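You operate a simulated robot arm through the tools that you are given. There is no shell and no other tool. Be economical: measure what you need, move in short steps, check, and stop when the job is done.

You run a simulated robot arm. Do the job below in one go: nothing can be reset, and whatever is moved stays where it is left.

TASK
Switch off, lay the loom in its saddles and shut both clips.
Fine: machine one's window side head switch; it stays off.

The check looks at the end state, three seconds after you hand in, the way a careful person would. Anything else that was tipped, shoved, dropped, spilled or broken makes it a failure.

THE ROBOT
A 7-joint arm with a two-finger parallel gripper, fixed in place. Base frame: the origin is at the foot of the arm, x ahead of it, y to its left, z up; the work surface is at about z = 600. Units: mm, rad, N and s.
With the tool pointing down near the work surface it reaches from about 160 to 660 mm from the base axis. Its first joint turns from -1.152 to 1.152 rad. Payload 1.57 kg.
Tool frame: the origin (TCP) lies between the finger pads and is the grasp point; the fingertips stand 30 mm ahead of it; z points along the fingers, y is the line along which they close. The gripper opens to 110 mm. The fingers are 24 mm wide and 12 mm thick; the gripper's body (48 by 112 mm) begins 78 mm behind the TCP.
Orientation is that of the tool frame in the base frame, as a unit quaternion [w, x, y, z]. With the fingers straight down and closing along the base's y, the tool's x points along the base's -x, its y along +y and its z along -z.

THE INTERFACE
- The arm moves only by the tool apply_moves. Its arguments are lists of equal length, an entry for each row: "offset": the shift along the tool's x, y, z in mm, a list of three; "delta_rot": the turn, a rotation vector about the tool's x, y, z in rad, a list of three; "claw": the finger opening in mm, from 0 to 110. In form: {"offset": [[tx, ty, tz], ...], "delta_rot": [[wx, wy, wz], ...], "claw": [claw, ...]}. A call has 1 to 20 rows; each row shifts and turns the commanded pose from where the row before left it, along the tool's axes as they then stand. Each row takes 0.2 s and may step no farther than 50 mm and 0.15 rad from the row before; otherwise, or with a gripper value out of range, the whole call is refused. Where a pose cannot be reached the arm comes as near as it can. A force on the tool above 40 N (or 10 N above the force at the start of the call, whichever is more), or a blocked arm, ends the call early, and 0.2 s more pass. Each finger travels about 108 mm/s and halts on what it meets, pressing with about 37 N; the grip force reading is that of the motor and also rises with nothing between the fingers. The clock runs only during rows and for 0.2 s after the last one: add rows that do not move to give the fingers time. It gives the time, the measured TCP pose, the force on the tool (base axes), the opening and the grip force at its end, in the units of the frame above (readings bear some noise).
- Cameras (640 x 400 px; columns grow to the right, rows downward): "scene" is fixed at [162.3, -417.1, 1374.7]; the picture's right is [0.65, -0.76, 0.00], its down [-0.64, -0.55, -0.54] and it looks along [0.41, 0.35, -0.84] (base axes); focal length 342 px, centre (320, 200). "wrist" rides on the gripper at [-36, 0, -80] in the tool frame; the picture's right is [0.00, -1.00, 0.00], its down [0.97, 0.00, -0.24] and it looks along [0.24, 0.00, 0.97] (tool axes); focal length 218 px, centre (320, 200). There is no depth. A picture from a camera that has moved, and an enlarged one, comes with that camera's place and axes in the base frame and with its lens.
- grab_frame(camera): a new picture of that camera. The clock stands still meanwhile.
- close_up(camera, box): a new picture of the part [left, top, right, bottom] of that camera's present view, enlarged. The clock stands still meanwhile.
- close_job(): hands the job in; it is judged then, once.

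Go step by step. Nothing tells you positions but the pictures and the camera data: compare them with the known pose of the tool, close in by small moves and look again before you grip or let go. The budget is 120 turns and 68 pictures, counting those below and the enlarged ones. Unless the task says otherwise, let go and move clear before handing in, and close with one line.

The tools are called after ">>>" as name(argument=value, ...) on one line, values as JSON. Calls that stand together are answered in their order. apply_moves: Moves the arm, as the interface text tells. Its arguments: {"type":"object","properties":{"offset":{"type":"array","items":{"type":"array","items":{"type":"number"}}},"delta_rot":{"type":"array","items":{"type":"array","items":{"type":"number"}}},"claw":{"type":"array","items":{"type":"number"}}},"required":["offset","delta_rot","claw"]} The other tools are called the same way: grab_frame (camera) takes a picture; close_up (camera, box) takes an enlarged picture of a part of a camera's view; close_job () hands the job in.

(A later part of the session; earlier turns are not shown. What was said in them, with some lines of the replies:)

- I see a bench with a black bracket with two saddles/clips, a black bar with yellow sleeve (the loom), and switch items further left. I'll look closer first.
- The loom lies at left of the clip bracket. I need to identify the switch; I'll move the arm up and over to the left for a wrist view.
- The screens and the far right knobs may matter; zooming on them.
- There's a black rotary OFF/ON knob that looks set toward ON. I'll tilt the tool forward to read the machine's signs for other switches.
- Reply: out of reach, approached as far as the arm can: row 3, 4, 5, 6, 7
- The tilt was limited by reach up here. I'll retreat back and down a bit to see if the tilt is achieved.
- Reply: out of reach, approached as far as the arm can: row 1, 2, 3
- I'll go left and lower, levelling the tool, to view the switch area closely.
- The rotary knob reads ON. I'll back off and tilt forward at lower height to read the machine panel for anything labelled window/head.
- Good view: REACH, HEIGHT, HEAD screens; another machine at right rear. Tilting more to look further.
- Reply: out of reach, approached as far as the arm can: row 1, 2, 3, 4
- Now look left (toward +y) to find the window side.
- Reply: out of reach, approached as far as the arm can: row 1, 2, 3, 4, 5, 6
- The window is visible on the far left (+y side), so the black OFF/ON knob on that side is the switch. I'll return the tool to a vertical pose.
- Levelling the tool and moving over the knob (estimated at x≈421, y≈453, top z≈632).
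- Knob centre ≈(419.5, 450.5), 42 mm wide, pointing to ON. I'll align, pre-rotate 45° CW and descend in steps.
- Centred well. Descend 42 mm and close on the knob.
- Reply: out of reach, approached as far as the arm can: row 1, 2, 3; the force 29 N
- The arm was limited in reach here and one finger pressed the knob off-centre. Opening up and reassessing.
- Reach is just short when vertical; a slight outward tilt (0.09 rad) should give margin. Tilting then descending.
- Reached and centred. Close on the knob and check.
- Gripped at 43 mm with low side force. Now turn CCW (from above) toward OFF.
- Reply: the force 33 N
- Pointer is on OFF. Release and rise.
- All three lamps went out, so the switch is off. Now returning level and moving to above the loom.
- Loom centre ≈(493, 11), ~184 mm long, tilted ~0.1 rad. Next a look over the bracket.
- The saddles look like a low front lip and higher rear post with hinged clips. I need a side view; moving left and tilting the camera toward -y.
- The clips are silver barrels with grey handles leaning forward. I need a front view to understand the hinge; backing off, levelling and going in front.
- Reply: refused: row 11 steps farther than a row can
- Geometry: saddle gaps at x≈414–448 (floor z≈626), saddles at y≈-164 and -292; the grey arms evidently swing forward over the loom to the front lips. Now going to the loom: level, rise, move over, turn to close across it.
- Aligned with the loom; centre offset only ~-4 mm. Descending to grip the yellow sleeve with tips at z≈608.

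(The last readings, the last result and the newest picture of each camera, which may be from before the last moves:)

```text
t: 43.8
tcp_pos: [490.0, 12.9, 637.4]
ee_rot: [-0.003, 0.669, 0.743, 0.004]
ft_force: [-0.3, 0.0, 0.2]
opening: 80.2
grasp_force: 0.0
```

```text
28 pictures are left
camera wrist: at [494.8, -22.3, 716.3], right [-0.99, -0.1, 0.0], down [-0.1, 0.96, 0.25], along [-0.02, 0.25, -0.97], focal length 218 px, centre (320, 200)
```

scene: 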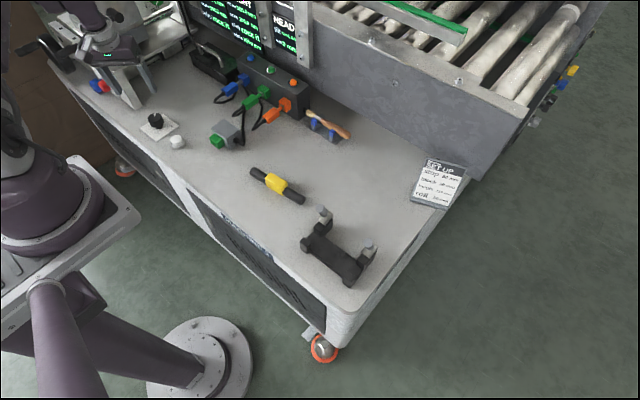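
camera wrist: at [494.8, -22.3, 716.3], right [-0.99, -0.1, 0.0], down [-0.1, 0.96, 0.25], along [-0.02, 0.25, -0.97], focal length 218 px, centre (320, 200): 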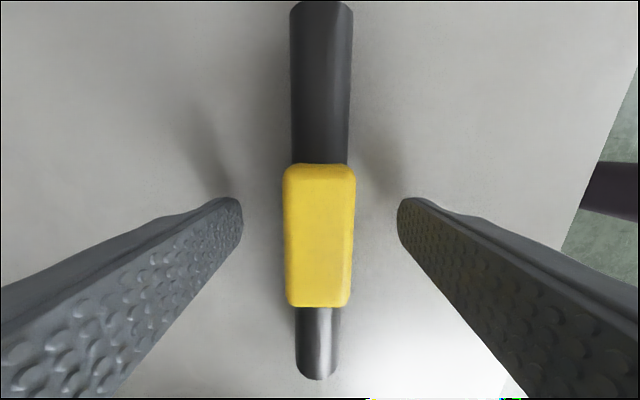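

>>> apply_moves(offset=[[0, 0, 0], [0, 0, 0], [0, 0, 0], [0, 0, 0], [0, 0, -20], [0, 0, -30]], delta_rot=[[0, 0, 0], [0, 0, 0], [0, 0, 0], [0, 0, 0], [0, 0, 0], [0, 0, 0]], claw=[50, 20, 20, 20, 20, 20])

>>> grab_frame(camera="wrist")

```text
t: 45.2
tcp_pos: [490.5, 14.3, 686.8]
ee_rot: [-0.002, 0.668, 0.744, 0.005]
ft_force: [0.1, -0.2, -1.4]
opening: 27.5
grasp_force: 37.3
```

```text
27 pictures are left
camera wrist: at [494.6, -22.6, 766.9], right [-0.99, -0.11, 0.0], down [-0.1, 0.96, 0.25], along [-0.02, 0.25, -0.97], focal length 218 px, centre (320, 200)
```

wrist: 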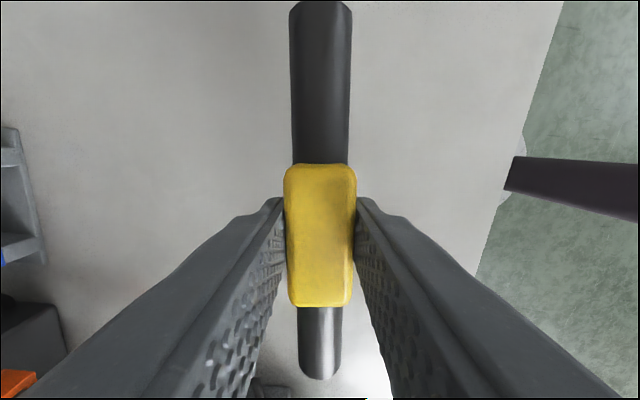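

Held at 27.5 mm. Now lift, square up yaw, and carry to just in front of/above the saddles.

>>> apply_moves(offset=[[0, 0, -38], [0, 0, -38], [0, 0, -38], [-30, -10, 0], [-31, -10, 0], [-31, -10, 0], [-31, -10, 0], [-31, -10, 0], [-31, -10, 0], [-31, -5.5, 0], [-31, 0, 0], [0, 0, 0]], delta_rot=[[0, 0, 0.054], [0, 0, 0.054], [0, 0, 0], [0, 0, 0], [0, 0, 0], [0, 0, 0], [0, 0, 0], [0, 0, 0], [0, 0, 0], [0, 0, 0], [0, 0, 0], [0, 0, 0]], claw=[20, 20, 20, 20, 20, 20, 20, 20, 20, 20, 20, 20])

>>> grab_frame(camera="wrist")

>>> close_up(camera="scene", box=[240, 120, 440, 300])

```text
t: 47.8
tcp_pos: [422.2, -236.7, 798.2]
ee_rot: [-0.003, 0.708, 0.706, 0.005]
ft_force: [-0.5, -0.1, -1.0]
opening: 27.3
grasp_force: 36.8
```

```text
26 pictures are left
camera wrist: at [422.6, -273.1, 877.8], right [-1.0, 0.0, 0.0], down [0.0, 0.97, 0.25], along [0.0, 0.25, -0.97], focal length 218 px, centre (320, 200)
```

wrist: 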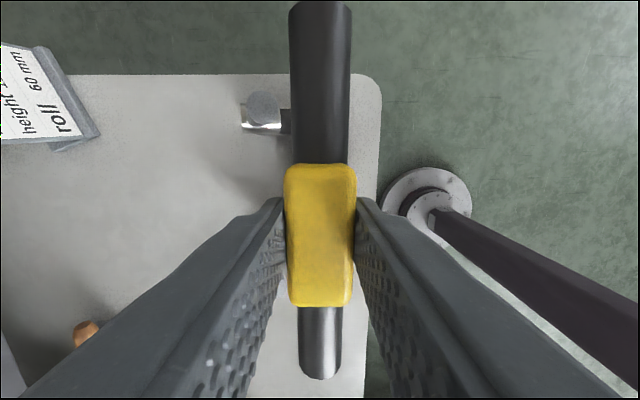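

```text
2.22 times, centred on (340, 210) of scene
camera zoom: at [162.3, -417.1, 1374.7], right [0.65, -0.76, 0.0], down [-0.64, -0.55, -0.54], along [0.41, 0.35, -0.84], focal length 760 px, centre (276, 178)
```

zoom: 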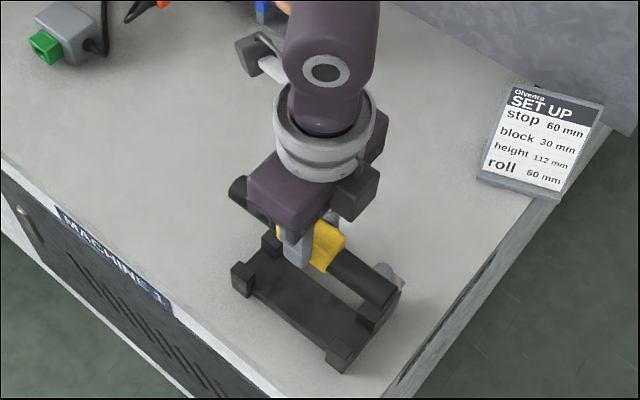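

Clearances look fine. Lower to just above the saddles (TCP z≈692).

>>> apply_moves(offset=[[3, 0, 30], [0, 0, 30], [0, 0, 30], [0, 0, 16], [0, 0, 0]], delta_rot=[[0, 0, 0], [0, 0, 0], [0, 0, 0], [0, 0, 0], [0, 0, 0]], claw=[20, 20, 20, 20, 20])

>>> close_up(camera="scene", box=[280, 190, 400, 300])

>>> grab_frame(camera="wrist")

```text
t: 49.0
tcp_pos: [423.9, -231.5, 692.1]
ee_rot: [-0.003, 0.708, 0.706, 0.006]
ft_force: [0.6, 0.1, -1.3]
opening: 27.4
grasp_force: 37.1
```

```text
3.64 times, centred on (340, 245) of scene
camera zoom: at [162.3, -417.1, 1374.7], right [0.65, -0.76, 0.0], down [-0.64, -0.55, -0.54], along [0.41, 0.35, -0.84], focal length 1243 px, centre (247, 36)
```

zoom: 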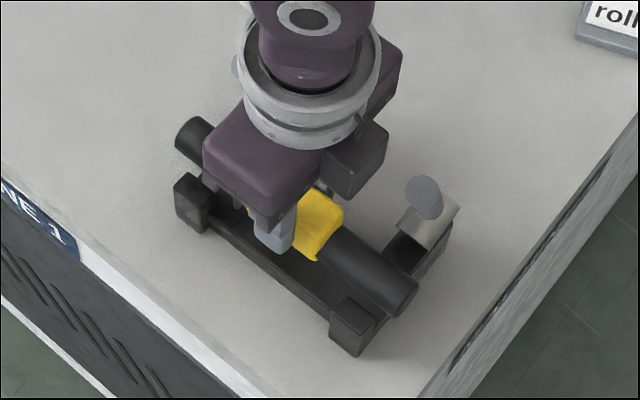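

```text
23 pictures are left
camera wrist: at [424.1, -268.4, 772.0], right [-1.0, 0.0, 0.0], down [0.0, 0.97, 0.25], along [0.0, 0.25, -0.97], focal length 218 px, centre (320, 200)
```

wrist: 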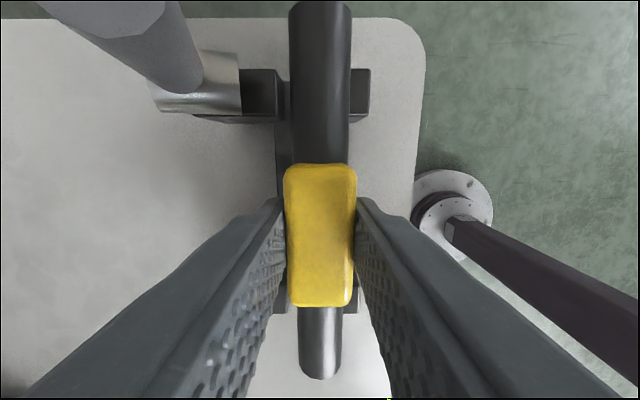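

Saddle gap centre is x≈429.5; shift +5.5 mm and lower gently.

>>> apply_moves(offset=[[0, 5.5, 0], [0, 0, 10], [0, 0, 10], [0, 0, 4], [0, 0, 2], [0, 0, 0]], delta_rot=[[0, 0, 0], [0, 0, 0], [0, 0, 0], [0, 0, 0], [0, 0, 0], [0, 0, 0]], claw=[20, 20, 20, 20, 20, 20])

```text
t: 50.4
tcp_pos: [429.6, -229.4, 666.4]
ee_rot: [-0.002, 0.708, 0.706, 0.005]
ft_force: [1.1, -0.2, -0.7]
opening: 27.6
grasp_force: 37.4
```

>>> apply_moves(offset=[[0, 0, 2], [0, 0, 2], [0, 0, 2], [0, 0, 0]], delta_rot=[[0, 0, 0], [0, 0, 0], [0, 0, 0], [0, 0, 0]], claw=[20, 20, 20, 20])

>>> close_up(camera="scene", box=[280, 190, 400, 300])

```text
t: 51.4
tcp_pos: [431.0, -230.0, 659.6]
ee_rot: [-0.004, 0.708, 0.706, 0.005]
ft_force: [0.6, 0.1, -1.6]
opening: 27.6
grasp_force: 37.1
```

```text
3.64 times, centred on (340, 245) of scene
camera zoom: at [162.3, -417.1, 1374.7], right [0.65, -0.76, 0.0], down [-0.64, -0.55, -0.54], along [0.41, 0.35, -0.84], focal length 1243 px, centre (247, 36)
```

zoom: 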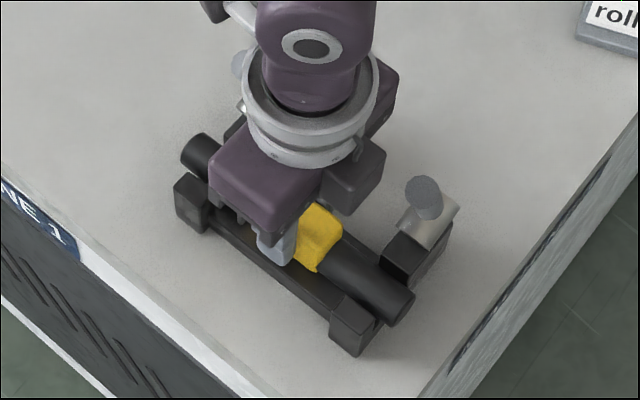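

No contact yet; continue lowering in small steps.

>>> apply_moves(offset=[[0, 0, 2], [0, 0, 2], [0, 0, 0]], delta_rot=[[0, 0, 0], [0, 0, 0], [0, 0, 0]], claw=[20, 20, 20])

```text
t: 52.2
tcp_pos: [429.0, -230.3, 656.1]
ee_rot: [-0.002, 0.708, 0.706, 0.004]
ft_force: [-5.7, 5.0, 29.5]
opening: 27.6
grasp_force: 36.3
```

Contact at 29 N. Ease up a touch and release.

>>> apply_moves(offset=[[0, 0, -1], [0, 0, 0], [0, 0, 0], [0, 0, 0], [0, 0, -20], [0, 0, -30], [0, 0, -40]], delta_rot=[[0, 0, 0], [0, 0, 0], [0, 0, 0], [0, 0, 0], [0, 0, 0], [0, 0, 0], [0, 0, 0]], claw=[20, 32, 50, 50, 50, 50, 50])

>>> grab_frame(camera="wrist")

```text
t: 53.8
tcp_pos: [429.9, -230.1, 746.9]
ee_rot: [-0.003, 0.708, 0.706, 0.005]
ft_force: [-0.2, 0.9, 0.9]
opening: 49.9
grasp_force: 0.0
```

```text
21 pictures are left
camera wrist: at [430.0, -267.3, 826.4], right [-1.0, 0.0, 0.0], down [0.0, 0.97, 0.25], along [0.0, 0.25, -0.97], focal length 218 px, centre (320, 200)
```

wrist: 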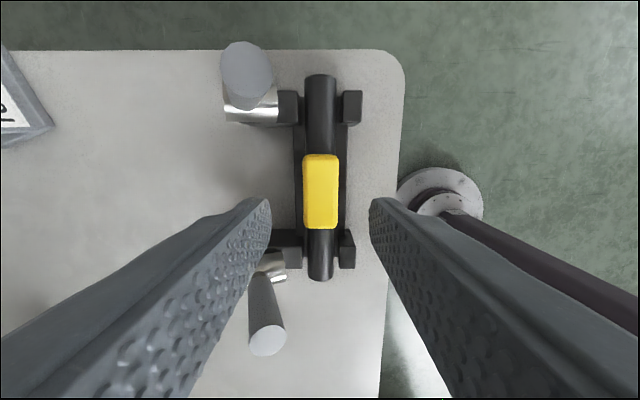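

The loom is seated. Now test the right clip: go behind its handle with closed fingers.

>>> apply_moves(offset=[[0, 0, -40], [0, 38, 0], [0, 37, 0], [-33, 0, 0], [-32, 0, 0], [0, 0, 25], [0, 0, 25], [0, 0, 0]], delta_rot=[[0, 0, 0], [0, 0, 0], [0, 0, 0], [0, 0, 0], [0, 0, 0], [0, 0, 0], [0, 0, 0], [0, 0, 0]], claw=[30, 0, 0, 0, 0, 0, 0, 0])

>>> close_up(camera="scene", box=[280, 150, 420, 300])

```text
t: 55.6
tcp_pos: [506.5, -296.4, 737.2]
ee_rot: [-0.003, 0.708, 0.706, 0.005]
ft_force: [0.1, -0.2, 0.3]
opening: 0.0
grasp_force: 21.6
```

```text
2.67 times, centred on (350, 225) of scene
camera zoom: at [162.3, -417.1, 1374.7], right [0.65, -0.76, 0.0], down [-0.64, -0.55, -0.54], along [0.41, 0.35, -0.84], focal length 912 px, centre (240, 133)
```

zoom: 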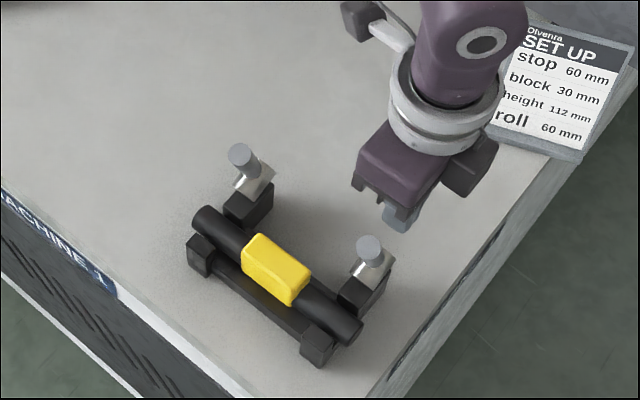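

Pushing forward in small steps.

>>> apply_moves(offset=[[0, -8, 0], [0, -6, 0], [0, -4, 0], [0, -3, 0], [0, -3, 0], [0, 0, 0]], delta_rot=[[0, 0, 0], [0, 0, 0], [0, 0, 0], [0, 0, 0], [0, 0, 0], [0, 0, 0]], claw=[0, 0, 0, 0, 0, 0])

```text
t: 57.0
tcp_pos: [481.1, -296.1, 736.3]
ee_rot: [-0.003, 0.708, 0.706, 0.005]
ft_force: [2.0, 0.8, -0.4]
opening: 0.0
grasp_force: 20.8
```

>>> apply_moves(offset=[[0, -3, 0], [0, -3, 0], [0, -3, 0], [0, 0, 0]], delta_rot=[[0, 0, 0], [0, 0, 0], [0, 0, 0], [0, 0, 0]], claw=[0, 0, 0, 0])

>>> close_up(camera="scene", box=[300, 190, 400, 290])

```text
t: 58.0
tcp_pos: [471.2, -294.9, 738.0]
ee_rot: [-0.002, 0.708, 0.706, 0.006]
ft_force: [1.1, -0.4, -0.3]
opening: 0.0
grasp_force: 20.5
```

```text
4.00 times, centred on (350, 240) of scene
camera zoom: at [162.3, -417.1, 1374.7], right [0.65, -0.76, 0.0], down [-0.64, -0.55, -0.54], along [0.41, 0.35, -0.84], focal length 1368 px, centre (200, 40)
```

zoom: 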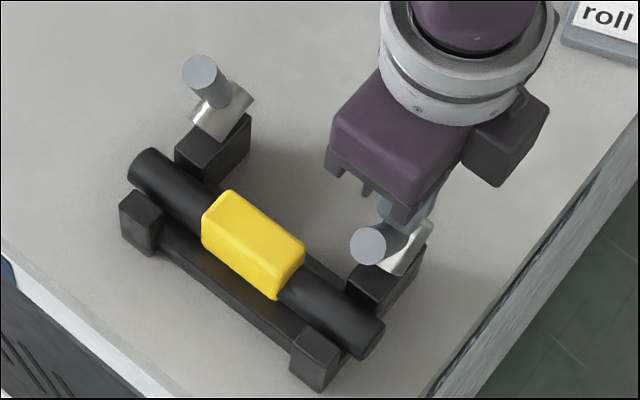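

The handle swings forward with little force — the hinge guess is right. Continue along the arc.

>>> apply_moves(offset=[[0, -4.5, 2.3], [0, -4.5, 2.4], [0, -3.5, 2.5], [0, -3.5, 2.5], [0, -3.2, 3.1], [0, -3.1, 3.2], [0, 0, 0]], delta_rot=[[0, 0, 0], [0, 0, 0], [0, 0, 0], [0, 0, 0], [0, 0, 0], [0, 0, 0], [0, 0, 0]], claw=[0, 0, 0, 0, 0, 0, 0])

>>> close_up(camera="scene", box=[300, 190, 400, 290])

```text
t: 59.6
tcp_pos: [449.7, -295.2, 720.9]
ee_rot: [-0.003, 0.708, 0.706, 0.006]
ft_force: [0.7, -0.3, 1.5]
opening: 0.0
grasp_force: 21.8
```

```text
4.00 times, centred on (350, 240) of scene
camera zoom: at [162.3, -417.1, 1374.7], right [0.65, -0.76, 0.0], down [-0.64, -0.55, -0.54], along [0.41, 0.35, -0.84], focal length 1368 px, centre (200, 40)
```

zoom: 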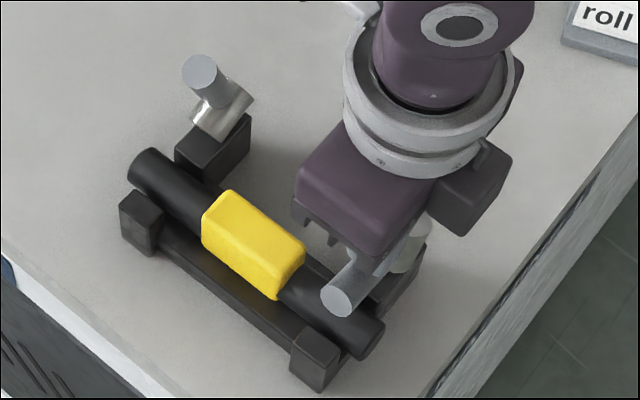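

Swinging nicely. Continue down the arc.

>>> apply_moves(offset=[[0, -2.5, 3.5], [0, -2.5, 3.5], [0, -1.8, 4], [0, -1.8, 4], [0, 0, 0]], delta_rot=[[0, 0, 0], [0, 0, 0], [0, 0, 0], [0, 0, 0], [0, 0, 0]], claw=[0, 0, 0, 0, 0])

>>> close_up(camera="scene", box=[300, 190, 400, 290])

```text
t: 60.8
tcp_pos: [440.3, -294.9, 704.8]
ee_rot: [-0.003, 0.708, 0.706, 0.006]
ft_force: [0.9, -0.1, 2.4]
opening: 0.0
grasp_force: 21.3
```

```text
4.00 times, centred on (350, 240) of scene
camera zoom: at [162.3, -417.1, 1374.7], right [0.65, -0.76, 0.0], down [-0.64, -0.55, -0.54], along [0.41, 0.35, -0.84], focal length 1368 px, centre (200, 40)
```

zoom: 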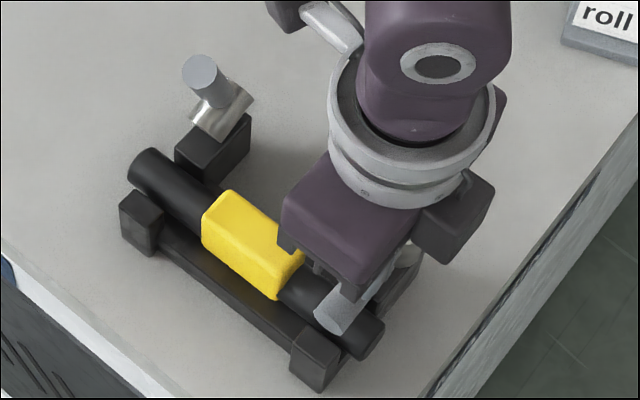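

Press straight down until resistance.

>>> apply_moves(offset=[[0, -1, 3], [0, -1, 3], [0, 0, 3], [0, 0, 3], [0, 0, 0]], delta_rot=[[0, 0, 0], [0, 0, 0], [0, 0, 0], [0, 0, 0], [0, 0, 0]], claw=[0, 0, 0, 0, 0])

>>> close_up(camera="scene", box=[300, 190, 400, 290])

```text
t: 61.2
tcp_pos: [440.7, -295.3, 705.0]
ee_rot: [-0.003, 0.707, 0.707, 0.006]
ft_force: [-5.1, 4.1, 18.6]
opening: 0.0
grasp_force: 20.8
stopped in row 2: the force on the tool passed its limit (the readings are from after the stop); the commanded pose is now the measured one
```

```text
4.00 times, centred on (350, 240) of scene
camera zoom: at [161.9, -416.8, 1374.8], right [0.65, -0.76, 0.0], down [-0.64, -0.55, -0.54], along [0.41, 0.35, -0.84], focal length 1368 px, centre (200, 40)
```

zoom: 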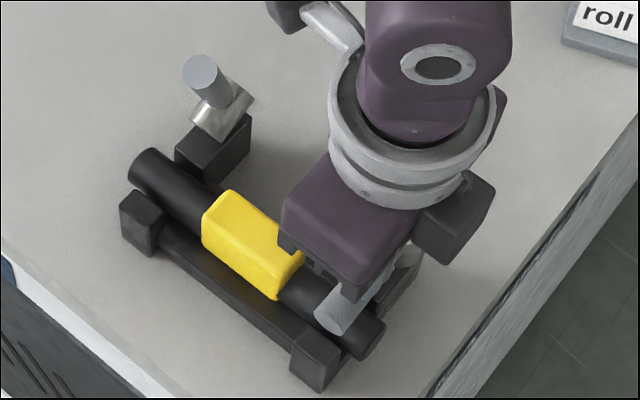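

Hit a hard stop at tip height ≈674. Lift away and inspect.

>>> apply_moves(offset=[[0, 0, -30], [0, 0, -30], [0, 40, 0], [0, 20, 0]], delta_rot=[[0, 0, 0], [0, 0, 0], [0, 0, 0], [0, 0, 0]], claw=[0, 0, 0, 0])

>>> close_up(camera="scene", box=[300, 200, 390, 290])

>>> close_up(camera="wrist", box=[300, 100, 560, 270])

```text
t: 62.2
tcp_pos: [501.3, -294.7, 763.9]
ee_rot: [-0.003, 0.708, 0.706, 0.005]
ft_force: [0.1, 0.0, -0.6]
opening: 0.0
grasp_force: 20.7
```

```text
4.44 times, centred on (345, 245) of scene
camera zoom: at [162.3, -417.1, 1374.7], right [0.65, -0.76, 0.0], down [-0.64, -0.55, -0.54], along [0.41, 0.35, -0.84], focal length 1520 px, centre (209, 0)
```

zoom: 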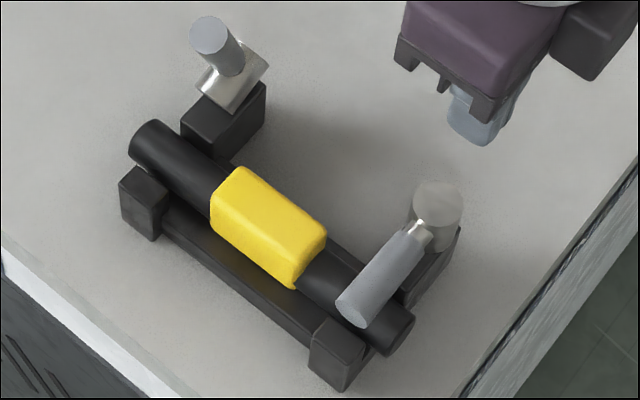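

```text
2.35 times, centred on (430, 185) of wrist
camera zoom: at [500.9, -331.5, 844.6], right [-1.0, 0.0, 0.0], down [0.0, 0.97, 0.25], along [0.0, 0.25, -0.97], focal length 514 px, centre (61, 235)
```

zoom: 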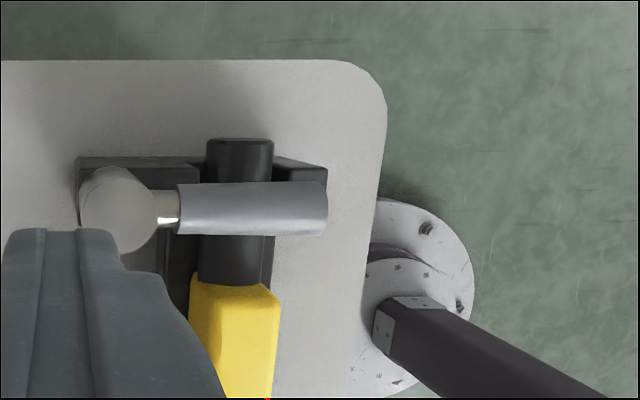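

The right clip is now over the loom with handle horizontal. Do the same for the left clip (y≈-164).

>>> apply_moves(offset=[[44, 3, 0], [44, 2, 0], [43, 0, 0], [0, 0, 27], [0, -10, 0], [0, -8, 0], [0, -6, 0], [0, -5, 0], [0, -6, 0], [0, -4.5, 2.3], [0, -4.5, 2.4], [0, -3.5, 2.5], [0, -3.5, 2.5], [0, -3.2, 3.1], [0, -3.1, 3.2], [0, 0, 0]], delta_rot=[[0, 0, 0], [0, 0, 0], [0, 0, 0], [0, 0, 0], [0, 0, 0], [0, 0, 0], [0, 0, 0], [0, 0, 0], [0, 0, 0], [0, 0, 0], [0, 0, 0], [0, 0, 0], [0, 0, 0], [0, 0, 0], [0, 0, 0], [0, 0, 0]], claw=[0, 0, 0, 0, 0, 0, 0, 0, 0, 0, 0, 0, 0, 0, 0, 0])

>>> close_up(camera="scene", box=[290, 180, 390, 290])

```text
t: 65.7
tcp_pos: [449.0, -165.9, 723.1]
ee_rot: [-0.002, 0.708, 0.706, 0.006]
ft_force: [1.7, -0.8, 0.5]
opening: 0.3
grasp_force: 21.1
```

```text
3.64 times, centred on (340, 235) of scene
camera zoom: at [162.3, -417.1, 1374.7], right [0.65, -0.76, 0.0], down [-0.64, -0.55, -0.54], along [0.41, 0.35, -0.84], focal length 1243 px, centre (247, 73)
```

zoom: 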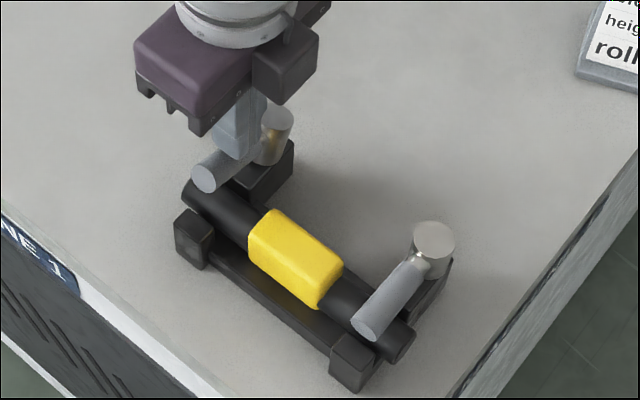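

Working the same way. Finish the arc and press down.

>>> apply_moves(offset=[[0, -2.5, 3.5], [0, -2.5, 3.5], [0, -1.8, 4], [0, -1.8, 4], [0, -0.5, 2.5], [0, 0, 2], [0, 0, 2], [0, 0, 0]], delta_rot=[[0, 0, 0], [0, 0, 0], [0, 0, 0], [0, 0, 0], [0, 0, 0], [0, 0, 0], [0, 0, 0], [0, 0, 0]], claw=[0, 0, 0, 0, 0, 0, 0, 0])

```text
t: 67.1
tcp_pos: [439.3, -163.7, 705.2]
ee_rot: [-0.003, 0.708, 0.706, 0.006]
ft_force: [-5.1, 1.7, 22.3]
opening: 0.1
grasp_force: 21.0
stopped in row 7: the force on the tool passed its limit (the readings are from after the stop); the commanded pose is now the measured one
```

Same stop. Lift off, move left, and take a side view to verify both clips and the loom.

>>> apply_moves(offset=[[0, 0, -35], [0, 0, -35], [45, 0, 0], [45, 0, 0], [45, 0, 0], [20, 0, 0], [0, 0, 0], [0, 0, 0], [0, 0, 0], [0, 0, 0], [0, 0, 0], [0, 0, 0], [0, 0, 0]], delta_rot=[[0, 0, 0], [0, 0, 0], [0, 0, 0], [0, 0, 0], [0, -0.14, 0], [0, -0.14, 0], [0, -0.14, 0], [0, -0.14, 0], [0, -0.14, 0], [0, -0.14, 0], [0, -0.14, 0], [0, -0.14, 0], [0, 0, 0]], claw=[0, 0, 0, 0, 0, 0, 0, 0, 0, 0, 60, 110, 110])

>>> grab_frame(camera="wrist")

>>> close_up(camera="scene", box=[290, 190, 390, 290])

```text
t: 69.9
tcp_pos: [439.4, -10.3, 773.6]
ee_rot: [0.373, 0.602, 0.599, -0.373]
ft_force: [-1.3, -0.1, 0.7]
opening: 110.1
grasp_force: 0.0
```

```text
12 pictures are left
camera wrist: at [439.8, 45.8, 841.6], right [-1.0, 0.0, 0.0], down [0.0, 0.65, -0.76], along [0.0, -0.76, -0.65], focal length 218 px, centre (320, 200)
```

wrist: 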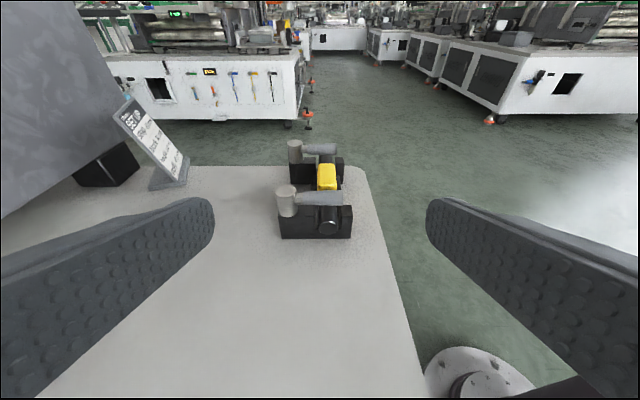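

```text
4.00 times, centred on (340, 240) of scene
camera zoom: at [162.3, -417.1, 1374.7], right [0.65, -0.76, 0.0], down [-0.64, -0.55, -0.54], along [0.41, 0.35, -0.84], focal length 1368 px, centre (240, 40)
```

zoom: 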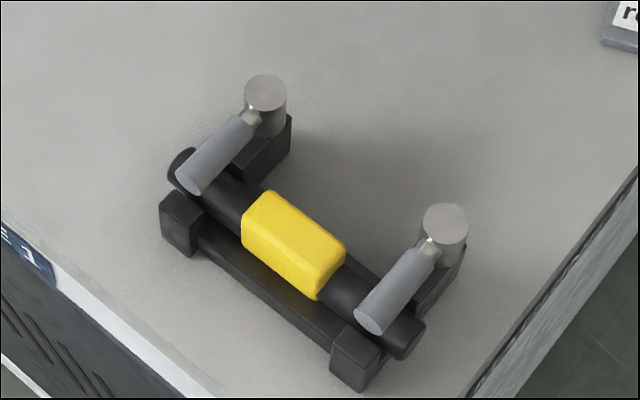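

>>> close_up(camera="wrist", box=[260, 125, 370, 250])

>>> close_up(camera="scene", box=[130, 40, 310, 155])

```text
3.20 times, centred on (315, 188) of wrist
camera zoom: at [439.8, 45.8, 841.6], right [-1.0, 0.0, 0.0], down [0.0, 0.65, -0.76], along [0.0, -0.76, -0.65], focal length 698 px, centre (336, 240)
```

zoom: 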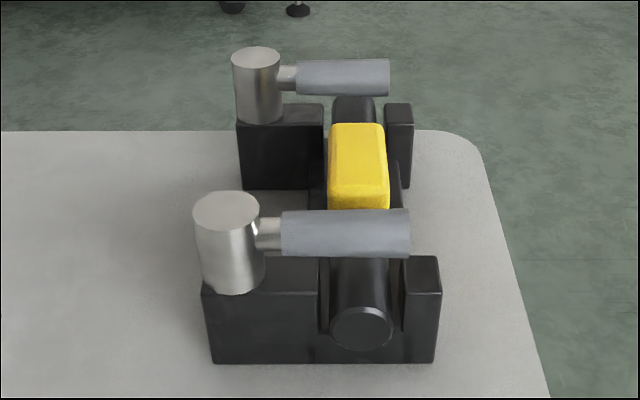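

```text
3.48 times, centred on (220, 98) of scene
camera zoom: at [162.3, -417.1, 1374.7], right [0.65, -0.76, 0.0], down [-0.64, -0.55, -0.54], along [0.41, 0.35, -0.84], focal length 1189 px, centre (668, 556)
```

zoom: 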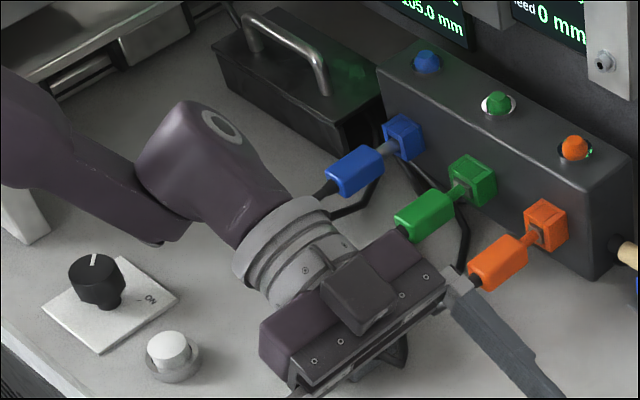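

Both clip handles lie level across the seated loom. The knob is on OFF, all three lamps are dark, and the arm is clear of everything, so I'm handing in.

>>> close_job()

```text
The job is handed in.
```

I turned the switch to OFF (all three lamps went dark), laid the loom in its saddles and shut both clips; no label named the switch, so I took it to be the OFF/ON knob on the window side.
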